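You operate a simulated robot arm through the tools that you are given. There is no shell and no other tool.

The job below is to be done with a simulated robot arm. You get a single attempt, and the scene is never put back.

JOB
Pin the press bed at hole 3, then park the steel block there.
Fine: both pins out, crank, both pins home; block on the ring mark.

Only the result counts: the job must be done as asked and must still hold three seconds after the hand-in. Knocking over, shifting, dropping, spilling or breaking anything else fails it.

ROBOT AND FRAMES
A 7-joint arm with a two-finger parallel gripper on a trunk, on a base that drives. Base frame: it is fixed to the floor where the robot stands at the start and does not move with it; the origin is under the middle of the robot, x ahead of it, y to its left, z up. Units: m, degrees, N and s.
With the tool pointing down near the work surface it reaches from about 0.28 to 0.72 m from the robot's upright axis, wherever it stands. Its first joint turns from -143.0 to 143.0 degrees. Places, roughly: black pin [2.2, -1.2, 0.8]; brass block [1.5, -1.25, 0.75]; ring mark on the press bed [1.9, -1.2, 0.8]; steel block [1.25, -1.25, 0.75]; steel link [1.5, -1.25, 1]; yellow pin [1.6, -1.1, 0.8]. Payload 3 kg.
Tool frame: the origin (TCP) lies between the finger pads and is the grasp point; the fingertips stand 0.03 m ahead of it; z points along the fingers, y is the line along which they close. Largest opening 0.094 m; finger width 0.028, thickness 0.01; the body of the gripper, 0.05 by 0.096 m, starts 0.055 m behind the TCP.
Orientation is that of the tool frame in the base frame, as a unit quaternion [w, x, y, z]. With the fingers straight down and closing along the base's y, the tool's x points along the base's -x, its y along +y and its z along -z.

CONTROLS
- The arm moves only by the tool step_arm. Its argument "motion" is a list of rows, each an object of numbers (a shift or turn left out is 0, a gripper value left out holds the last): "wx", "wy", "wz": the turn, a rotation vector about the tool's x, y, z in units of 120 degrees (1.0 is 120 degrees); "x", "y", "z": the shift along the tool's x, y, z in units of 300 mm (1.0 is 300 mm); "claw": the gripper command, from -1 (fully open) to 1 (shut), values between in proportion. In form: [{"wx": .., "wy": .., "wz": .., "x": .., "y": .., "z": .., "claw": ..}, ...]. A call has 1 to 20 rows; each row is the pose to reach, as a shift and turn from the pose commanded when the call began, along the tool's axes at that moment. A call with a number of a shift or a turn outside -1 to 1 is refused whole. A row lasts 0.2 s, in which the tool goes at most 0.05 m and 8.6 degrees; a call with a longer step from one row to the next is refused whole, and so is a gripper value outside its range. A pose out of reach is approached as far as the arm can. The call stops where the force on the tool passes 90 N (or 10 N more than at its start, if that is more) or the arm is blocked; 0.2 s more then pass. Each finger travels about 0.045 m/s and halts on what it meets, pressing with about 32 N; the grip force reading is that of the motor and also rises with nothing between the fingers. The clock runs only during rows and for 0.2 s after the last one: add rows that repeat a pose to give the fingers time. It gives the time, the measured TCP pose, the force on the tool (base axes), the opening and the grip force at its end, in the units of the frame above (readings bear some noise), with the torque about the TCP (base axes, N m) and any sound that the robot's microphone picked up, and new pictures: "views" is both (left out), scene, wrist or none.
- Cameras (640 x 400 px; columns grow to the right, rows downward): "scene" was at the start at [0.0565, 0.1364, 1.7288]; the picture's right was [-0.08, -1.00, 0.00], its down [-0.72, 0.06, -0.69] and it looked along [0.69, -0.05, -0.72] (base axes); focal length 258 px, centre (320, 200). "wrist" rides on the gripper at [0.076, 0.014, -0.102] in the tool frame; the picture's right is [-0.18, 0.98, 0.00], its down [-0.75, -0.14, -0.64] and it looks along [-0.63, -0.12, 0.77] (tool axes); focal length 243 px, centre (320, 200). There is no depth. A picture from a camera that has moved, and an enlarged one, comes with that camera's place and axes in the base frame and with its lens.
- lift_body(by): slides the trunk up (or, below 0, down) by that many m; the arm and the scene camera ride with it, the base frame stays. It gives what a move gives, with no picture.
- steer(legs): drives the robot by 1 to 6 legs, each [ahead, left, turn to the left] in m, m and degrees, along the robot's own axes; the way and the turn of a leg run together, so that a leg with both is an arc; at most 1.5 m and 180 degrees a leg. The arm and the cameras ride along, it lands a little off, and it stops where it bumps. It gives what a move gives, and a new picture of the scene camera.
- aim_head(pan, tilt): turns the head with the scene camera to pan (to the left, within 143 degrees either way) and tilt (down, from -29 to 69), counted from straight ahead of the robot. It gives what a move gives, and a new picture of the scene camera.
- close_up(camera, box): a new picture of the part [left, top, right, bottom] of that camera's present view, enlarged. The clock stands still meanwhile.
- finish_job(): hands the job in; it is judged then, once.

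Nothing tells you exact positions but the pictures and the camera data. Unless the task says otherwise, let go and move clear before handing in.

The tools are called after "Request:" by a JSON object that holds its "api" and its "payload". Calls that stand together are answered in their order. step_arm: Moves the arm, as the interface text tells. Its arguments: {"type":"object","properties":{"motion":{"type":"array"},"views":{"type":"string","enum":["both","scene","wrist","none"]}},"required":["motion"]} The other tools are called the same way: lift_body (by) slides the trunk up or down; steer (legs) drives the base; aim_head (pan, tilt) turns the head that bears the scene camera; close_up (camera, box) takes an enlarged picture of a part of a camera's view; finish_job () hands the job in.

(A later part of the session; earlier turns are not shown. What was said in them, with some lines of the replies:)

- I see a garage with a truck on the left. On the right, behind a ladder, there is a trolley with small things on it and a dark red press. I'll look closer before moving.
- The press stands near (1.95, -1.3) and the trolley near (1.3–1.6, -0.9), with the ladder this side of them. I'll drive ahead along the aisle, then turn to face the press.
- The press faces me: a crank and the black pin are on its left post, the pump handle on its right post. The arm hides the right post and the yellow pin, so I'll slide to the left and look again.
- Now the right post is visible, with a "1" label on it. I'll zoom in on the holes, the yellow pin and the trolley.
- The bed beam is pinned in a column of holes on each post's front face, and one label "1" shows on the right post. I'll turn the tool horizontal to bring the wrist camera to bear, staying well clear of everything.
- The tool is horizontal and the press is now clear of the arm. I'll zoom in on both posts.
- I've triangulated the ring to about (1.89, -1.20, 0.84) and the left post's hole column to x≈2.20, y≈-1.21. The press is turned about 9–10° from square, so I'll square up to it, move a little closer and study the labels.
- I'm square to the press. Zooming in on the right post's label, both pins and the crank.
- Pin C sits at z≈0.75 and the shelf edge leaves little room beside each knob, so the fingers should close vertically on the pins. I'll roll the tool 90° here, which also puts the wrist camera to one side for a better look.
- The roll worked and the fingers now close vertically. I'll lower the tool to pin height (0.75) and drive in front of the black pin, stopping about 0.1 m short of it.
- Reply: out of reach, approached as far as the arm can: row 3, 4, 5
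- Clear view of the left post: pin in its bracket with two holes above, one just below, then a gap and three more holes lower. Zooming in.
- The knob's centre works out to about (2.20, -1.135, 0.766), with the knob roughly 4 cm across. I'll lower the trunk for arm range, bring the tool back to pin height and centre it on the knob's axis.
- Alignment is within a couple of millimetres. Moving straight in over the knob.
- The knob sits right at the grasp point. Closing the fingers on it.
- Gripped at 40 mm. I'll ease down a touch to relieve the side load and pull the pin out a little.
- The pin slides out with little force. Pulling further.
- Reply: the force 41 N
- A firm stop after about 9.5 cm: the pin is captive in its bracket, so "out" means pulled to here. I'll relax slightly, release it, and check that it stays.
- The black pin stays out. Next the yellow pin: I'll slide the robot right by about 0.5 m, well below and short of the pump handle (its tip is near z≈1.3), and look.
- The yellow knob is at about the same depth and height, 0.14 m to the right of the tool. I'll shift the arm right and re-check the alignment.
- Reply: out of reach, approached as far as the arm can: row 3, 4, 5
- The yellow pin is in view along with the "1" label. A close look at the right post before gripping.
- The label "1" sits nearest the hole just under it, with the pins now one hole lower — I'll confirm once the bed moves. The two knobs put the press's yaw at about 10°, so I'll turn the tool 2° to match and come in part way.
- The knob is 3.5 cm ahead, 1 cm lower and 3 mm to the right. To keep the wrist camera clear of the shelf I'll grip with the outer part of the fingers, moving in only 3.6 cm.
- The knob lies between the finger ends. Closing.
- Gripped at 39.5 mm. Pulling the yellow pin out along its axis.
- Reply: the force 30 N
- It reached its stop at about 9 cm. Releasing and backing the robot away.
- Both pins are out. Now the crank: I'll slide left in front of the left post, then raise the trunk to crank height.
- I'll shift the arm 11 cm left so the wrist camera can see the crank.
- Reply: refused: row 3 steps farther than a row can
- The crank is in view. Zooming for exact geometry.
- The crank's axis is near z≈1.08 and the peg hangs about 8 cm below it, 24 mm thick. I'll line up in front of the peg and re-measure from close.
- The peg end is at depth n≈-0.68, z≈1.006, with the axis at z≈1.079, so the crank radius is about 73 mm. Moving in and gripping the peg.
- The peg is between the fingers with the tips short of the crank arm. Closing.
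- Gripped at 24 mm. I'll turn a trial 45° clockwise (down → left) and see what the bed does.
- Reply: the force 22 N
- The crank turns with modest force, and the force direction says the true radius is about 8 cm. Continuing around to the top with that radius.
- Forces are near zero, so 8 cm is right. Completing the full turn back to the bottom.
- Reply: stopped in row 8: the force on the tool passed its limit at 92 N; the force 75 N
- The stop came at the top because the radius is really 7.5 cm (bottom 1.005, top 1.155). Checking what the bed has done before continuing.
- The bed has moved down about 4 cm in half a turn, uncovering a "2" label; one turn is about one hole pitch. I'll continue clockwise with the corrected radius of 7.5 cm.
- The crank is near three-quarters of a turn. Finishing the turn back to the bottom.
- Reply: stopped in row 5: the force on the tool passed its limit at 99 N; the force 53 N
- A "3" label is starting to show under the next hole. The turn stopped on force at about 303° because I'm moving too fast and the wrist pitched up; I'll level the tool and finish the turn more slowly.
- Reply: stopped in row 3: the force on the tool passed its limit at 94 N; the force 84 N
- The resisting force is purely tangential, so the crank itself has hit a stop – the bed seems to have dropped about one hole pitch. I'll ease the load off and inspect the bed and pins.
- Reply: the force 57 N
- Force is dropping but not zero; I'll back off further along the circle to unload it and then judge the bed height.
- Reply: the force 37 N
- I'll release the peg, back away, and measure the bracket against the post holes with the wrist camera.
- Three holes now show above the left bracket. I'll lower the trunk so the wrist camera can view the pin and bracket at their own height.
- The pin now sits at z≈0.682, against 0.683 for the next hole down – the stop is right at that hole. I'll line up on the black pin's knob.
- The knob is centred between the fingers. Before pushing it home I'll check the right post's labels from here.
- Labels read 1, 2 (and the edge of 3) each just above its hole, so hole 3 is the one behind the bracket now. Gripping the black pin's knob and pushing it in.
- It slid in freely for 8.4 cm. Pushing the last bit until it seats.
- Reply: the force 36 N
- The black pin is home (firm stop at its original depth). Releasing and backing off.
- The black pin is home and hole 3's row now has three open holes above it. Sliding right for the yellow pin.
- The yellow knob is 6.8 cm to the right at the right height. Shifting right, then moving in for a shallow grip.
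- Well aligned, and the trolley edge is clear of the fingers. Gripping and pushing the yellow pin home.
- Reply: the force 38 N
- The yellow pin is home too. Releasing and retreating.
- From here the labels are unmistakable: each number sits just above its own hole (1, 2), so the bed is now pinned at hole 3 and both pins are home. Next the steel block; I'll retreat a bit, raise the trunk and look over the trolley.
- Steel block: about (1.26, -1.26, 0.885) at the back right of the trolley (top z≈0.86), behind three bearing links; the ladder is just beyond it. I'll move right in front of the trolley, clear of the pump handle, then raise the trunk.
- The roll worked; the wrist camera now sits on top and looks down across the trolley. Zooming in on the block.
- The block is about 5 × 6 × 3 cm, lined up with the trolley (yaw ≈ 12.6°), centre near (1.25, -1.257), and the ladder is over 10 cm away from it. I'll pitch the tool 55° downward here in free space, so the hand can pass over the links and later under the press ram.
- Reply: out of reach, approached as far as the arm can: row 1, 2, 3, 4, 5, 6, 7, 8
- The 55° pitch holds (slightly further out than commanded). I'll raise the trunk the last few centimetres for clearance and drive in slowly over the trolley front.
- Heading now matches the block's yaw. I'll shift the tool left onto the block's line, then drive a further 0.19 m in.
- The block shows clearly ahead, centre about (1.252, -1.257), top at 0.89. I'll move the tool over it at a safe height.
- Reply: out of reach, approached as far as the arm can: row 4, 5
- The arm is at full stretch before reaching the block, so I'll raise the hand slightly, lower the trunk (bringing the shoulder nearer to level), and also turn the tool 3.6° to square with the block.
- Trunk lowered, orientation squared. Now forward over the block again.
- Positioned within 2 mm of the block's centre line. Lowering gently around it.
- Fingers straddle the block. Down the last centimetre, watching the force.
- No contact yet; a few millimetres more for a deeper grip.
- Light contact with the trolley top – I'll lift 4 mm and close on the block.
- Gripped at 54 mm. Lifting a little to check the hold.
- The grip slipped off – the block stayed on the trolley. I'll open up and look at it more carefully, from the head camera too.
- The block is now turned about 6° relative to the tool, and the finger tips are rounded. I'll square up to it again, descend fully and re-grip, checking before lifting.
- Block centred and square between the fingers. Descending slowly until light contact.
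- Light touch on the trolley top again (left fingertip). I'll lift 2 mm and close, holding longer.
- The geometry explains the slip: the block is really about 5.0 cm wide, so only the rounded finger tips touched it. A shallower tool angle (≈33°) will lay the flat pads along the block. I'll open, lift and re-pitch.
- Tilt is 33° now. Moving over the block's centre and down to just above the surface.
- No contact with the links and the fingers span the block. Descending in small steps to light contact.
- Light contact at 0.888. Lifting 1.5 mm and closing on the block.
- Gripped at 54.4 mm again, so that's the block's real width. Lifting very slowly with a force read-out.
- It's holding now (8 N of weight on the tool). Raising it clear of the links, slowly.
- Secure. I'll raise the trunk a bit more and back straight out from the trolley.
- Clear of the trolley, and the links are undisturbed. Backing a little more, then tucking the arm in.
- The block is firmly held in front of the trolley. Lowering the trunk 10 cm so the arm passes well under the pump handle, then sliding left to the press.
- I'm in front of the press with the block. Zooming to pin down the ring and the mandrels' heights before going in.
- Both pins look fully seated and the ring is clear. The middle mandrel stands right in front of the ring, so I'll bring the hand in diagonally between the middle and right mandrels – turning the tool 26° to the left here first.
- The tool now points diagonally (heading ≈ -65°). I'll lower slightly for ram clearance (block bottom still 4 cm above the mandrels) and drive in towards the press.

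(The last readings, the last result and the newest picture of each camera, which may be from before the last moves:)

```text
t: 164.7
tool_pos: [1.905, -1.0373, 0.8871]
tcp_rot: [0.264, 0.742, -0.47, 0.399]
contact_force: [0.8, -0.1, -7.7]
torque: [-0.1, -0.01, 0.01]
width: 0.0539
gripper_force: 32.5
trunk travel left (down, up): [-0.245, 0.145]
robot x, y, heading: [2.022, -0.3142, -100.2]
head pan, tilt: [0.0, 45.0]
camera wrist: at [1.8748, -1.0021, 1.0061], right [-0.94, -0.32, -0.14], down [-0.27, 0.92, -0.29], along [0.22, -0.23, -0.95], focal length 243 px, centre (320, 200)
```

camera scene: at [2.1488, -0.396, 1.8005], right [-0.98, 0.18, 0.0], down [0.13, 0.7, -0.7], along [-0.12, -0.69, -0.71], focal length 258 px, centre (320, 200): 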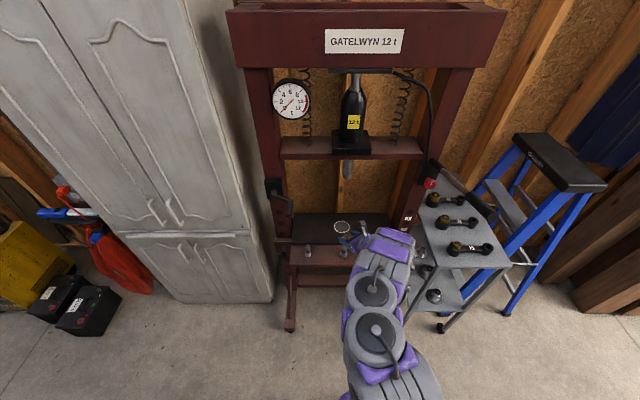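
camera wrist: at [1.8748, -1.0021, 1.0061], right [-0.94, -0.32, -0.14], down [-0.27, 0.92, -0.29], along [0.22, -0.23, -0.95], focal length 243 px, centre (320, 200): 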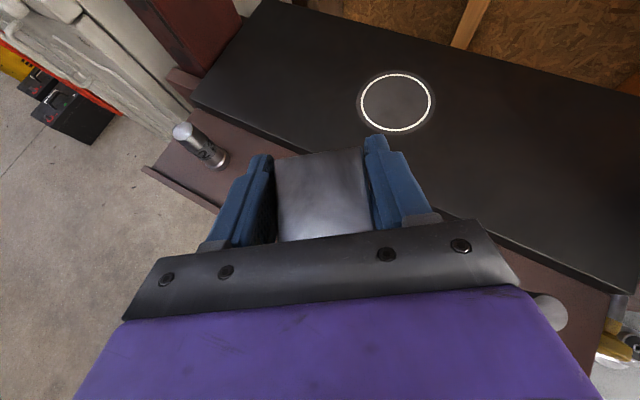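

The ring centre reads about (1.886, -1.203) from the wrist camera. Driving a further 12 cm in.

Request:
{"api": "steer", "payload": {"legs": [[0.12, 0, 0]]}}

Request:
{"api": "step_arm", "payload": {"motion": [{}], "views": "wrist"}}

```text
t: 165.9
tool_pos: [1.8839, -1.1561, 0.8862]
tcp_rot: [0.265, 0.741, -0.471, 0.399]
contact_force: [-0.4, -0.6, -7.4]
torque: [-0.15, -0.04, 0.01]
width: 0.0545
gripper_force: 31.8
trunk travel left (down, up): [-0.245, 0.145]
robot x, y, heading: [2.0012, -0.4288, -100.1]
head pan, tilt: [0.0, 45.0]
camera scene: at [2.1287, -0.5134, 1.8004], right [-0.98, 0.18, 0.0], down [0.13, 0.7, -0.7], along [-0.13, -0.69, -0.71], focal length 258 px, centre (320, 200)
```

scene: 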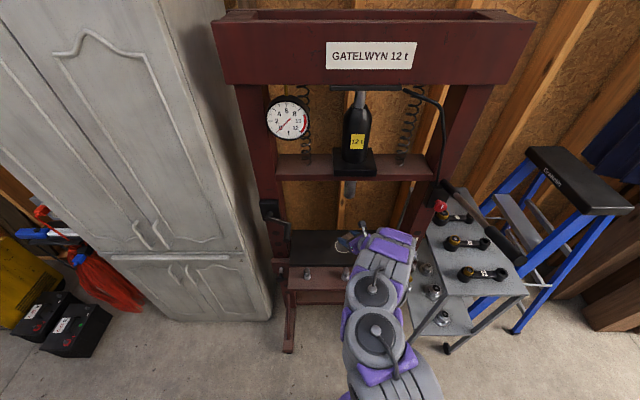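

```text
t: 166.3
tool_pos: [1.8845, -1.1518, 0.8875]
tcp_rot: [0.265, 0.741, -0.47, 0.4]
contact_force: [0.4, -0.1, -7.1]
torque: [-0.11, -0.08, 0.0]
width: 0.0541
gripper_force: 32.3
trunk travel left (down, up): [-0.245, 0.145]
robot x, y, heading: [2.0023, -0.4328, -100.4]
head pan, tilt: [0.0, 45.0]
camera wrist: at [1.8536, -1.1161, 1.0075], right [-0.94, -0.32, -0.14], down [-0.27, 0.92, -0.29], along [0.22, -0.23, -0.95], focal length 243 px, centre (320, 200)
```

wrist: 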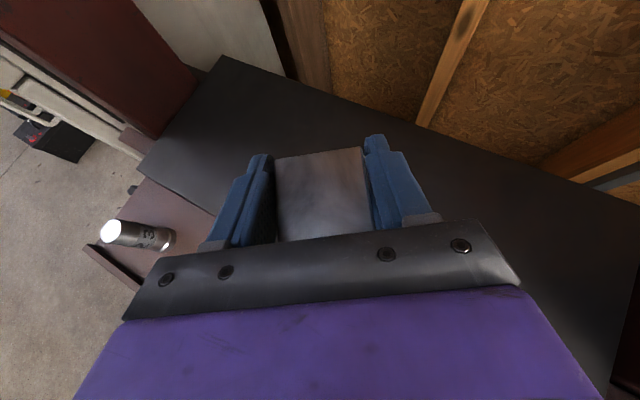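

The ring (now under the block) is consistently at (1.887, -1.202). I'll move the block over it at this height.

Request:
{"api": "step_arm", "payload": {"motion": [{"x": 0.0257, "y": 0.0143, "z": 0.0395}, {"x": 0.0513, "y": 0.0285, "z": 0.079}, {"x": 0.077, "y": 0.0428, "z": 0.1185}, {"x": 0.1026, "y": 0.057, "z": 0.158}, {"x": 0.1026, "y": 0.057, "z": 0.158}], "views": "both"}}

Request:
{"api": "close_up", "payload": {"camera": "scene", "box": [260, 180, 460, 310]}}

```text
t: 167.6
tool_pos: [1.8923, -1.2089, 0.889]
tcp_rot: [0.266, 0.74, -0.47, 0.4]
contact_force: [0.2, 0.5, -7.4]
torque: [-0.12, -0.06, 0.02]
width: 0.0541
gripper_force: 32.4
trunk travel left (down, up): [-0.245, 0.145]
robot x, y, heading: [2.0021, -0.4275, -100.1]
head pan, tilt: [0.0, 45.0]
camera scene: at [2.1288, -0.5118, 1.8005], right [-0.98, 0.18, 0.0], down [0.13, 0.7, -0.7], along [-0.13, -0.69, -0.71], focal length 258 px, centre (320, 200)
camera wrist: at [1.8615, -1.174, 1.0085], right [-0.94, -0.32, -0.14], down [-0.27, 0.92, -0.29], along [0.22, -0.24, -0.95], focal length 243 px, centre (320, 200)
```

scene: 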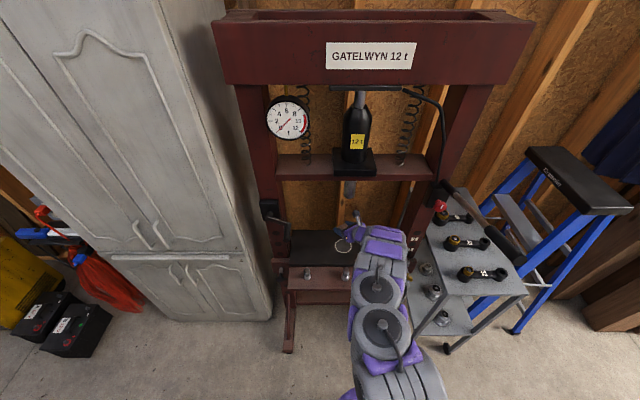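
wrist: 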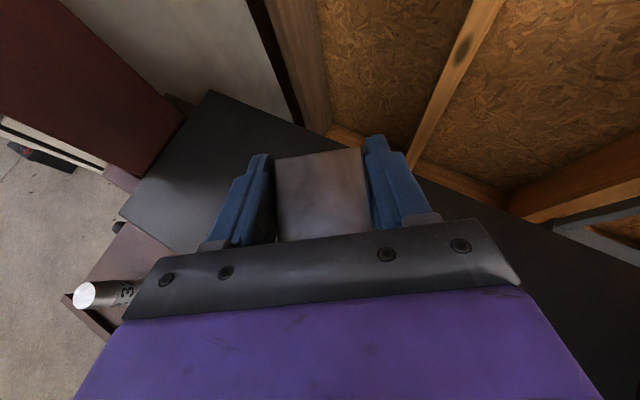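

```text
3.08 times, centred on (360, 245) of scene
camera zoom: at [2.1288, -0.5118, 1.8005], right [-0.98, 0.18, 0.0], down [0.13, 0.7, -0.7], along [-0.13, -0.69, -0.71], focal length 793 px, centre (197, 62)
```

zoom: 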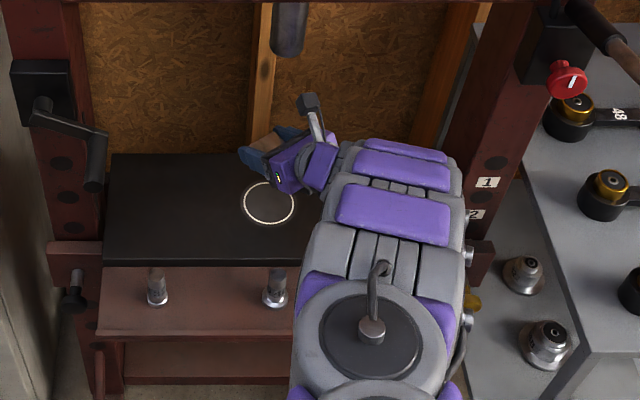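

The hand clears the mid and right mandrels by my geometry (wrist link stays above 0.87, mandrel tops ≈0.816). Lowering most of the way slowly, with a look at the end.

Request:
{"api": "step_arm", "payload": {"motion": [{"x": -0.035, "y": 0.002, "z": 0.026}, {"x": -0.075, "y": 0.004, "z": 0.054}, {"x": -0.115, "y": 0.0067, "z": 0.082}, {"x": -0.155, "y": 0.0067, "z": 0.11}, {"x": -0.195, "y": 0.0067, "z": 0.138}, {"x": -0.22, "y": 0.0067, "z": 0.155}, {"x": -0.22, "y": 0.0067, "z": 0.155}], "views": "both"}}

Request:
{"api": "close_up", "payload": {"camera": "scene", "box": [260, 180, 460, 310]}}

```text
t: 169.2
tool_pos: [1.889, -1.2165, 0.8076]
tcp_rot: [0.267, 0.74, -0.47, 0.401]
contact_force: [-0.7, -0.2, -8.0]
torque: [-0.06, -0.05, 0.01]
width: 0.0542
gripper_force: 31.9
trunk travel left (down, up): [-0.245, 0.145]
robot x, y, heading: [1.9985, -0.4292, -100.2]
head pan, tilt: [0.0, 45.0]
camera scene: at [2.1268, -0.5117, 1.8007], right [-0.98, 0.18, 0.0], down [0.13, 0.7, -0.7], along [-0.12, -0.69, -0.71], focal length 258 px, centre (320, 200)
camera wrist: at [1.8586, -1.1813, 0.928], right [-0.94, -0.32, -0.14], down [-0.27, 0.92, -0.29], along [0.22, -0.24, -0.95], focal length 243 px, centre (320, 200)
```

scene: 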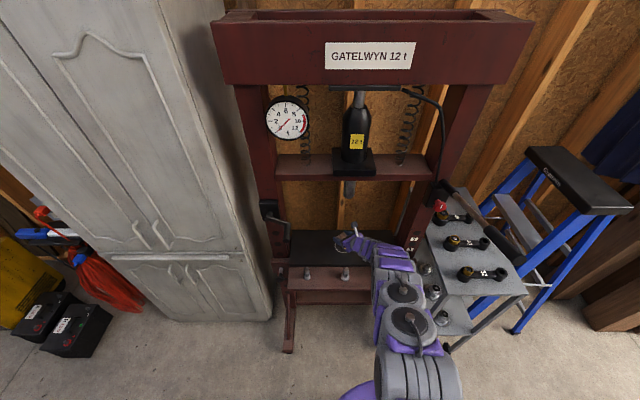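
wrist: 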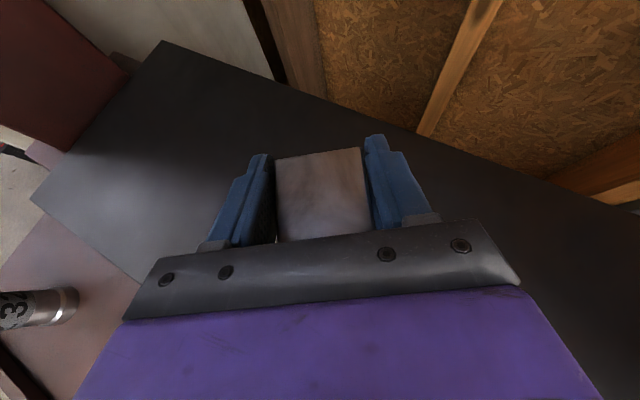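

```text
3.08 times, centred on (360, 245) of scene
camera zoom: at [2.1268, -0.5117, 1.8007], right [-0.98, 0.18, 0.0], down [0.13, 0.7, -0.7], along [-0.12, -0.69, -0.71], focal length 793 px, centre (197, 62)
```

zoom: 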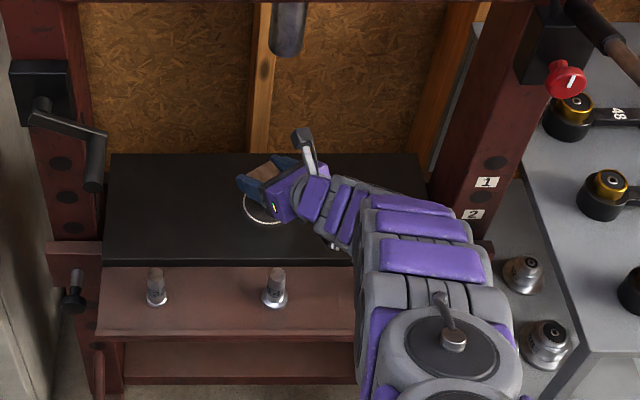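

All clear: block over the ring, mid and left mandrels untouched, arm well above the right one. Making a 4 mm correction and lowering to just above the bed.

Request:
{"api": "step_arm", "payload": {"motion": [{"x": -0.015, "y": -0.005, "z": 0.007}, {"x": -0.03, "y": -0.01, "z": 0.0145}, {"x": -0.045, "y": -0.0137, "z": 0.022}, {"x": -0.0563, "y": -0.0137, "z": 0.0266}, {"x": -0.0563, "y": -0.0137, "z": 0.0266}], "views": "none"}}

Request:
{"api": "step_arm", "payload": {"motion": [{"x": -0.0042, "z": 0.0027}, {"x": -0.0084, "z": 0.0055}, {"x": -0.0084, "z": 0.0055}], "views": "none"}}

```text
t: 170.3
tool_pos: [1.894, -1.212, 0.804]
tcp_rot: [0.267, 0.74, -0.47, 0.399]
contact_force: [-0.8, -0.4, -7.6]
torque: [-0.13, -0.06, -0.01]
width: 0.0542
gripper_force: 31.6
out of reach, approached as far as the arm can: row 1, 2, 3, 4, 5
trunk travel left (down, up): [-0.245, 0.145]
robot x, y, heading: [2.0019, -0.4322, -100.4]
head pan, tilt: [0.0, 45.0]
```

```text
t: 171.2
tool_pos: [1.8935, -1.2121, 0.8029]
tcp_rot: [0.265, 0.741, -0.469, 0.4]
contact_force: [-0.1, -0.1, -8.9]
torque: [-0.07, -0.04, -0.01]
width: 0.054
gripper_force: 31.7
trunk travel left (down, up): [-0.245, 0.145]
robot x, y, heading: [1.9991, -0.4308, -100.3]
head pan, tilt: [0.0, 45.0]
```

The arm can't go lower in this posture, so the trunk will do the last centimetres, in small steps while I watch the weight on the tool.

Request:
{"api": "lift_body", "payload": {"by": -0.012}}

Request:
{"api": "step_arm", "payload": {"motion": [{}], "views": "both"}}

Request:
{"api": "close_up", "payload": {"camera": "scene", "box": [310, 210, 400, 280]}}

```text
t: 171.8
tool_pos: [1.894, -1.2125, 0.7912]
tcp_rot: [0.267, 0.74, -0.47, 0.399]
contact_force: [1.0, -1.2, -7.1]
torque: [-0.13, -0.01, 0.03]
width: 0.0541
gripper_force: 32.0
trunk travel left (down, up): [-0.233, 0.157]
robot x, y, heading: [2.0031, -0.4324, -100.3]
head pan, tilt: [0.0, 45.0]
```

```text
t: 172.2
tool_pos: [1.8935, -1.2119, 0.7911]
tcp_rot: [0.267, 0.741, -0.47, 0.4]
contact_force: [-0.1, -0.3, -7.1]
torque: [-0.08, -0.07, -0.01]
width: 0.0541
gripper_force: 32.0
trunk travel left (down, up): [-0.233, 0.157]
robot x, y, heading: [1.9999, -0.4296, -100.3]
head pan, tilt: [0.0, 45.0]
camera scene: at [2.1282, -0.5116, 1.7886], right [-0.98, 0.18, 0.0], down [0.13, 0.7, -0.7], along [-0.13, -0.69, -0.71], focal length 258 px, centre (320, 200)
camera wrist: at [1.8634, -1.1763, 0.9109], right [-0.94, -0.32, -0.14], down [-0.27, 0.92, -0.29], along [0.22, -0.24, -0.95], focal length 243 px, centre (320, 200)
```

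scene: 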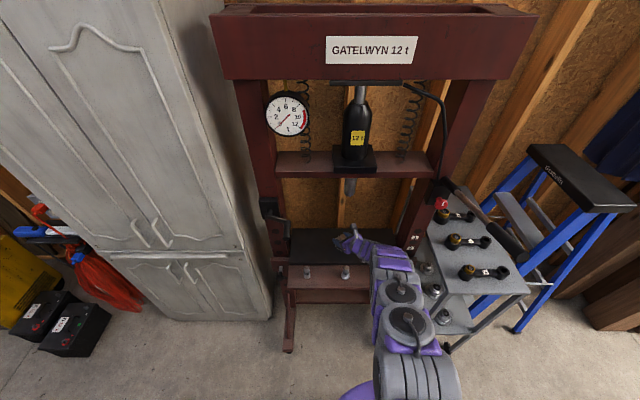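
wrist: 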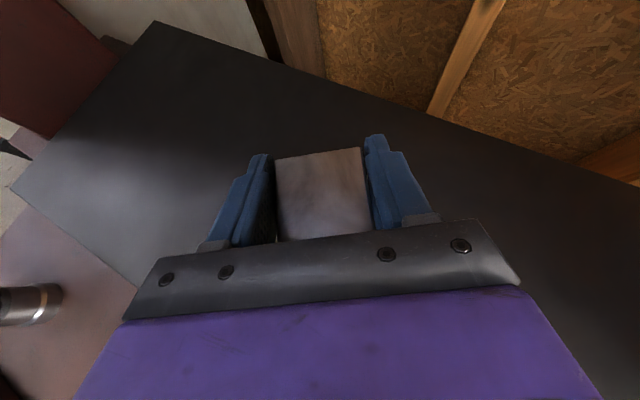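

```text
5.71 times, centred on (355, 245) of scene
camera zoom: at [2.1282, -0.5116, 1.7886], right [-0.98, 0.18, 0.0], down [0.13, 0.7, -0.7], along [-0.13, -0.69, -0.71], focal length 1472 px, centre (120, -57)
```

zoom: 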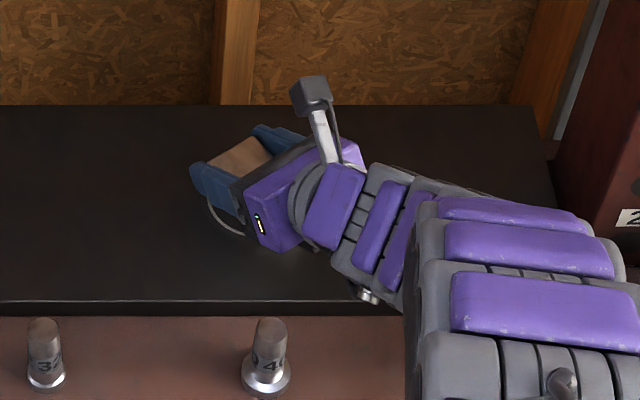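

The arm links are far above the right mandrel. Continuing down in 5 mm steps.

Request:
{"api": "lift_body", "payload": {"by": -0.005}}

Request:
{"api": "lift_body", "payload": {"by": -0.004}}

```text
t: 172.7
tool_pos: [1.894, -1.213, 0.7867]
tcp_rot: [0.268, 0.74, -0.469, 0.401]
contact_force: [0.6, -1.8, 0.1]
torque: [0.29, -0.05, 0.0]
width: 0.0541
gripper_force: 32.0
trunk travel left (down, up): [-0.228, 0.162]
robot x, y, heading: [1.9982, -0.43, -100.3]
head pan, tilt: [0.0, 45.0]
```

```text
t: 173.2
tool_pos: [1.8929, -1.2131, 0.7836]
tcp_rot: [0.268, 0.74, -0.468, 0.401]
contact_force: [-2.5, -4.8, 15.7]
torque: [-0.49, -0.12, 0.01]
width: 0.0542
gripper_force: 32.2
trunk travel left (down, up): [-0.224, 0.166]
robot x, y, heading: [2.006, -0.4325, -100.2]
head pan, tilt: [0.0, 45.0]
```

The block has touched down (the tool now reads an upward force). I'll ease back up 3 mm and then open the fingers gently.

Request:
{"api": "lift_body", "payload": {"by": 0.003}}

Request:
{"api": "step_arm", "payload": {"motion": [{"claw": 0.1}, {"claw": -0.1}, {"claw": -0.3}, {"claw": -0.5}, {"claw": -0.7}, {"claw": -0.8}, {"claw": -0.8}], "views": "both"}}

Request:
{"api": "close_up", "payload": {"camera": "wrist", "box": [180, 80, 460, 260]}}

```text
t: 173.7
tool_pos: [1.8932, -1.2109, 0.784]
tcp_rot: [0.267, 0.74, -0.47, 0.4]
contact_force: [-0.1, -2.2, 5.3]
torque: [-0.48, 0.07, -0.01]
width: 0.0541
gripper_force: 31.7
trunk travel left (down, up): [-0.227, 0.163]
robot x, y, heading: [2.0008, -0.4305, -100.2]
head pan, tilt: [0.0, 45.0]
```

```text
t: 175.3
tool_pos: [1.8939, -1.2116, 0.7857]
tcp_rot: [0.266, 0.741, -0.469, 0.4]
contact_force: [0.6, 0.9, 0.0]
torque: [0.0, 0.01, 0.02]
width: 0.0848
gripper_force: 0.1
trunk travel left (down, up): [-0.227, 0.163]
robot x, y, heading: [1.9959, -0.431, -100.0]
head pan, tilt: [0.0, 45.0]
camera scene: at [2.1284, -0.5099, 1.7827], right [-0.98, 0.18, 0.0], down [0.13, 0.7, -0.7], along [-0.13, -0.69, -0.71], focal length 258 px, centre (320, 200)
camera wrist: at [1.8635, -1.1759, 0.9053], right [-0.94, -0.32, -0.14], down [-0.27, 0.92, -0.29], along [0.22, -0.24, -0.95], focal length 243 px, centre (320, 200)
```

scene: 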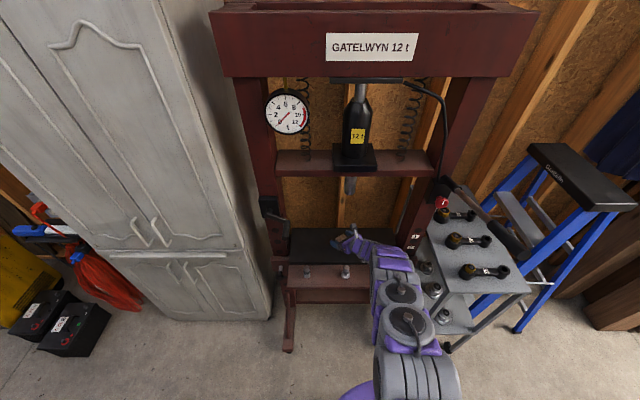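
wrist: 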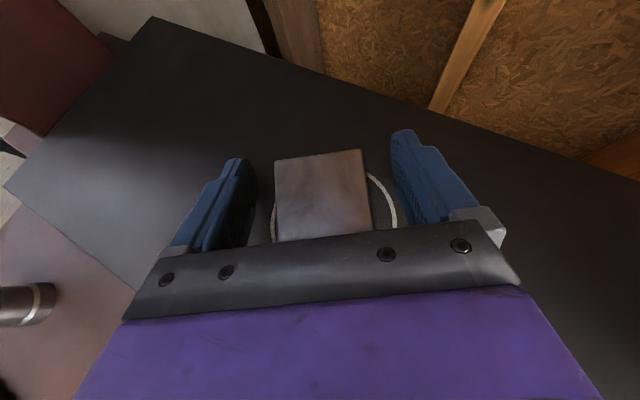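

```text
2.22 times, centred on (320, 170) of wrist
camera zoom: at [1.8635, -1.1759, 0.9053], right [-0.94, -0.32, -0.14], down [-0.27, 0.92, -0.29], along [0.22, -0.24, -0.95], focal length 539 px, centre (320, 267)
```

zoom: 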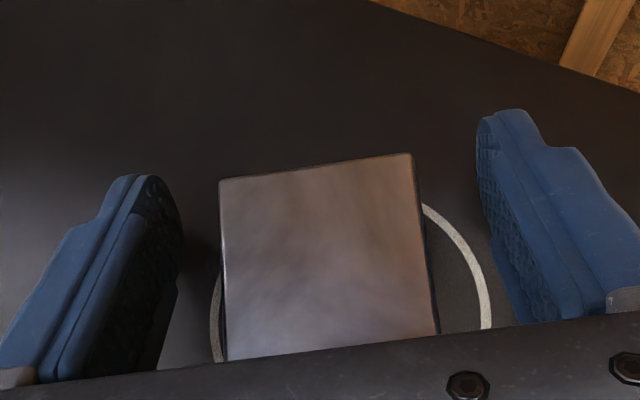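

The block stands on the ring. Raising the hand straight up with the trunk, then checking the centring.

Request:
{"api": "lift_body", "payload": {"by": 0.09}}

Request:
{"api": "step_arm", "payload": {"motion": [{}], "views": "wrist"}}

Request:
{"api": "close_up", "payload": {"camera": "wrist", "box": [220, 100, 460, 250]}}

```text
t: 176.6
tool_pos: [1.8941, -1.2121, 0.8758]
tcp_rot: [0.266, 0.741, -0.469, 0.399]
contact_force: [-0.7, 0.4, 0.0]
torque: [0.01, 0.01, 0.01]
width: 0.0847
gripper_force: 0.0
trunk travel left (down, up): [-0.317, 0.073]
robot x, y, heading: [1.999, -0.4309, -100.1]
head pan, tilt: [0.0, 45.0]
```

```text
t: 177.0
tool_pos: [1.8934, -1.2118, 0.8754]
tcp_rot: [0.266, 0.741, -0.47, 0.399]
contact_force: [0.2, 0.5, -0.5]
torque: [0.01, -0.01, -0.02]
width: 0.0846
gripper_force: 0.0
trunk travel left (down, up): [-0.317, 0.073]
robot x, y, heading: [1.9997, -0.4274, -100.0]
head pan, tilt: [0.0, 45.0]
camera wrist: at [1.8635, -1.176, 0.9952], right [-0.94, -0.32, -0.14], down [-0.27, 0.92, -0.29], along [0.22, -0.24, -0.95], focal length 243 px, centre (320, 200)
```

wrist: 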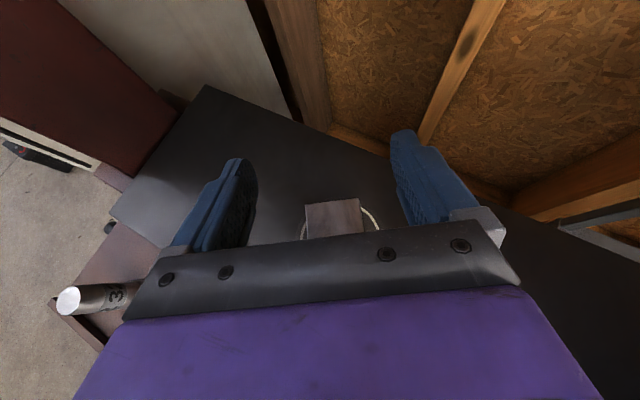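

```text
2.67 times, centred on (340, 175) of wrist
camera zoom: at [1.8635, -1.176, 0.9952], right [-0.94, -0.32, -0.14], down [-0.27, 0.92, -0.29], along [0.22, -0.24, -0.95], focal length 647 px, centre (267, 267)
```

zoom: 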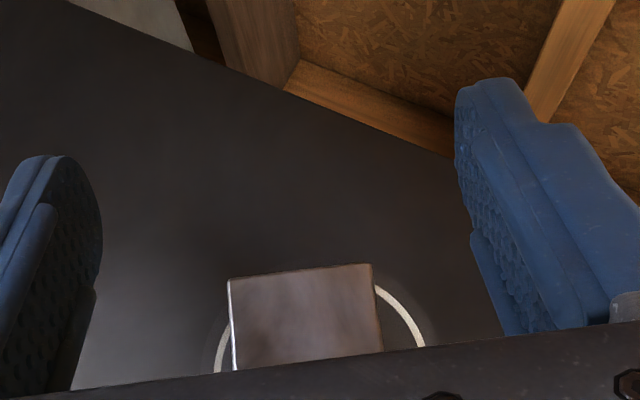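

Block looks well on the ring. Raising another 2.5 cm to pass over the mandrels and backing away.

Request:
{"api": "lift_body", "payload": {"by": 0.025}}

Request:
{"api": "steer", "payload": {"legs": [[-0.35, 0, 0]]}}

Request:
{"api": "close_up", "payload": {"camera": "scene", "box": [270, 130, 430, 240]}}

Request:
{"api": "close_up", "payload": {"camera": "scene", "box": [310, 180, 370, 215]}}

```text
t: 177.7
tool_pos: [1.895, -1.2118, 0.8999]
tcp_rot: [0.267, 0.741, -0.469, 0.4]
contact_force: [-0.4, -0.9, 0.3]
torque: [-0.02, 0.0, 0.0]
width: 0.0847
gripper_force: 0.1
trunk travel left (down, up): [-0.342, 0.048]
robot x, y, heading: [1.9986, -0.4311, -100.4]
head pan, tilt: [0.0, 45.0]
```

```text
t: 180.0
tool_pos: [1.9662, -0.8628, 0.9021]
tcp_rot: [0.264, 0.744, -0.464, 0.402]
contact_force: [0.6, 1.0, -0.5]
torque: [0.04, -0.03, -0.01]
width: 0.0847
gripper_force: 0.1
trunk travel left (down, up): [-0.342, 0.048]
robot x, y, heading: [2.0578, -0.0797, -99.7]
head pan, tilt: [0.0, 45.0]
camera scene: at [2.1913, -0.1574, 1.8977], right [-0.99, 0.16, 0.0], down [0.12, 0.7, -0.71], along [-0.12, -0.7, -0.71], focal length 258 px, centre (320, 200)
```

scene: 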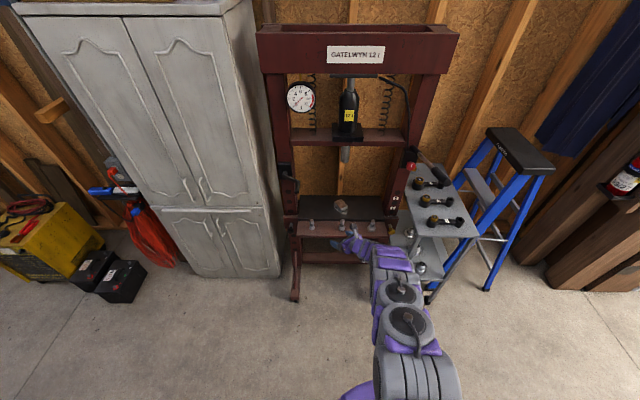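

```text
3.64 times, centred on (350, 185) of scene
camera zoom: at [2.1913, -0.1574, 1.8977], right [-0.99, 0.16, 0.0], down [0.12, 0.7, -0.71], along [-0.12, -0.7, -0.71], focal length 937 px, centre (211, 254)
```

zoom: 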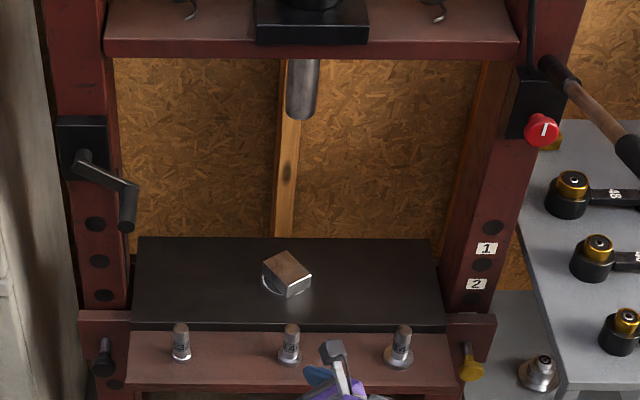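

```text
10.67 times, centred on (340, 198) of scene
camera zoom: at [2.1913, -0.1574, 1.8977], right [-0.99, 0.16, 0.0], down [0.12, 0.7, -0.71], along [-0.12, -0.7, -0.71], focal length 2748 px, centre (107, 227)
```

zoom: 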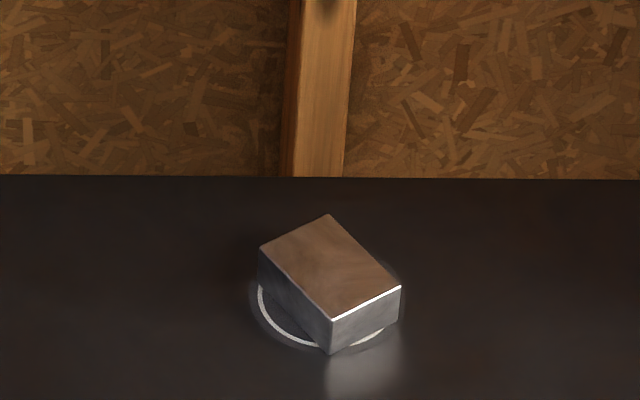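

The block is centred on the ring to within a couple of millimetres, and the mandrels are all standing. A last close check of both pins and labels.

Request:
{"api": "close_up", "payload": {"camera": "scene", "box": [275, 195, 315, 245]}}

Request:
{"api": "close_up", "payload": {"camera": "scene", "box": [370, 170, 420, 245]}}

```text
8.00 times, centred on (295, 220) of scene
camera zoom: at [2.1913, -0.1574, 1.8977], right [-0.99, 0.16, 0.0], down [0.12, 0.7, -0.71], along [-0.12, -0.7, -0.71], focal length 2061 px, centre (520, 40)
```

zoom: 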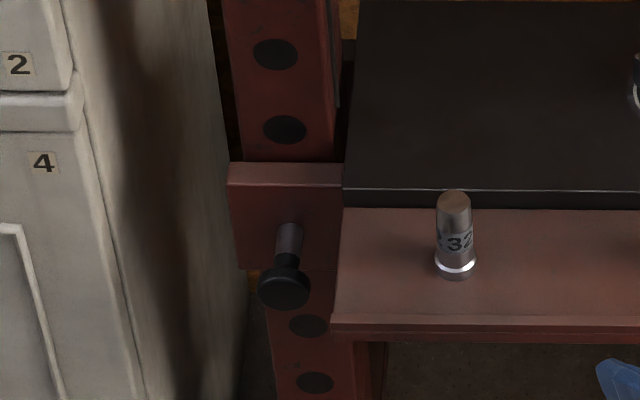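

```text
5.33 times, centred on (395, 208) of scene
camera zoom: at [2.1913, -0.1574, 1.8977], right [-0.99, 0.16, 0.0], down [0.12, 0.7, -0.71], along [-0.12, -0.7, -0.71], focal length 1374 px, centre (-80, 160)
```

zoom: 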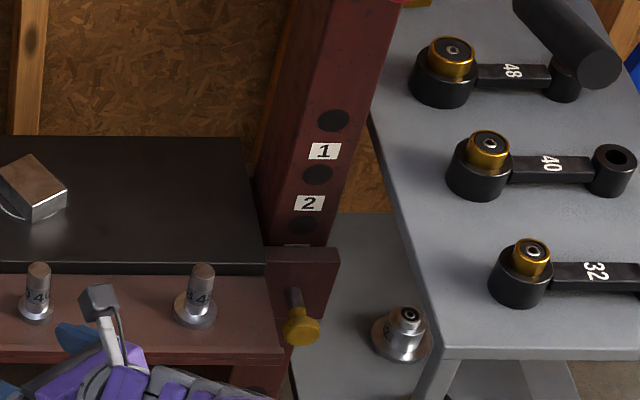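

The bed is pinned at hole 3 and the steel block is on the ring mark. Both pins are fully home, the "3" label just shows above the bracket, and the links and mandrels look undisturbed. The hand is empty and clear of the press, so I'm handing in.

Request:
{"api": "finish_job", "payload": {}}

```text
The job is handed in.
```

The press bed is now pinned at hole 3, and the steel block is on the ring mark, within a couple of millimetres of its centre. The job is handed in, but I haven't seen a result.

- **Pins and crank:** I pulled both pins to their stops and cranked the bed down one hole until the crank stopped. Each pin then slid freely into hole 3 until it stopped at its original depth.
- **Reading the hole number:** each number on the right post sits just above its own hole. By that reading the pins started in hole 2 and are now in hole 3. Only the edge of the "3" label shows above the bracket, so I counted down from "1" and "2".
- **Steel block:** my first grip slipped and turned the block slightly on the trolley. The second grip held and I carried it across. It sits at an angle on the ring because I brought the hand in diagonally between the mandrels.
- **Everything else:** in the last pictures the bearing links were in place and all three mandrels were standing. The hand was empty and clear of the press.
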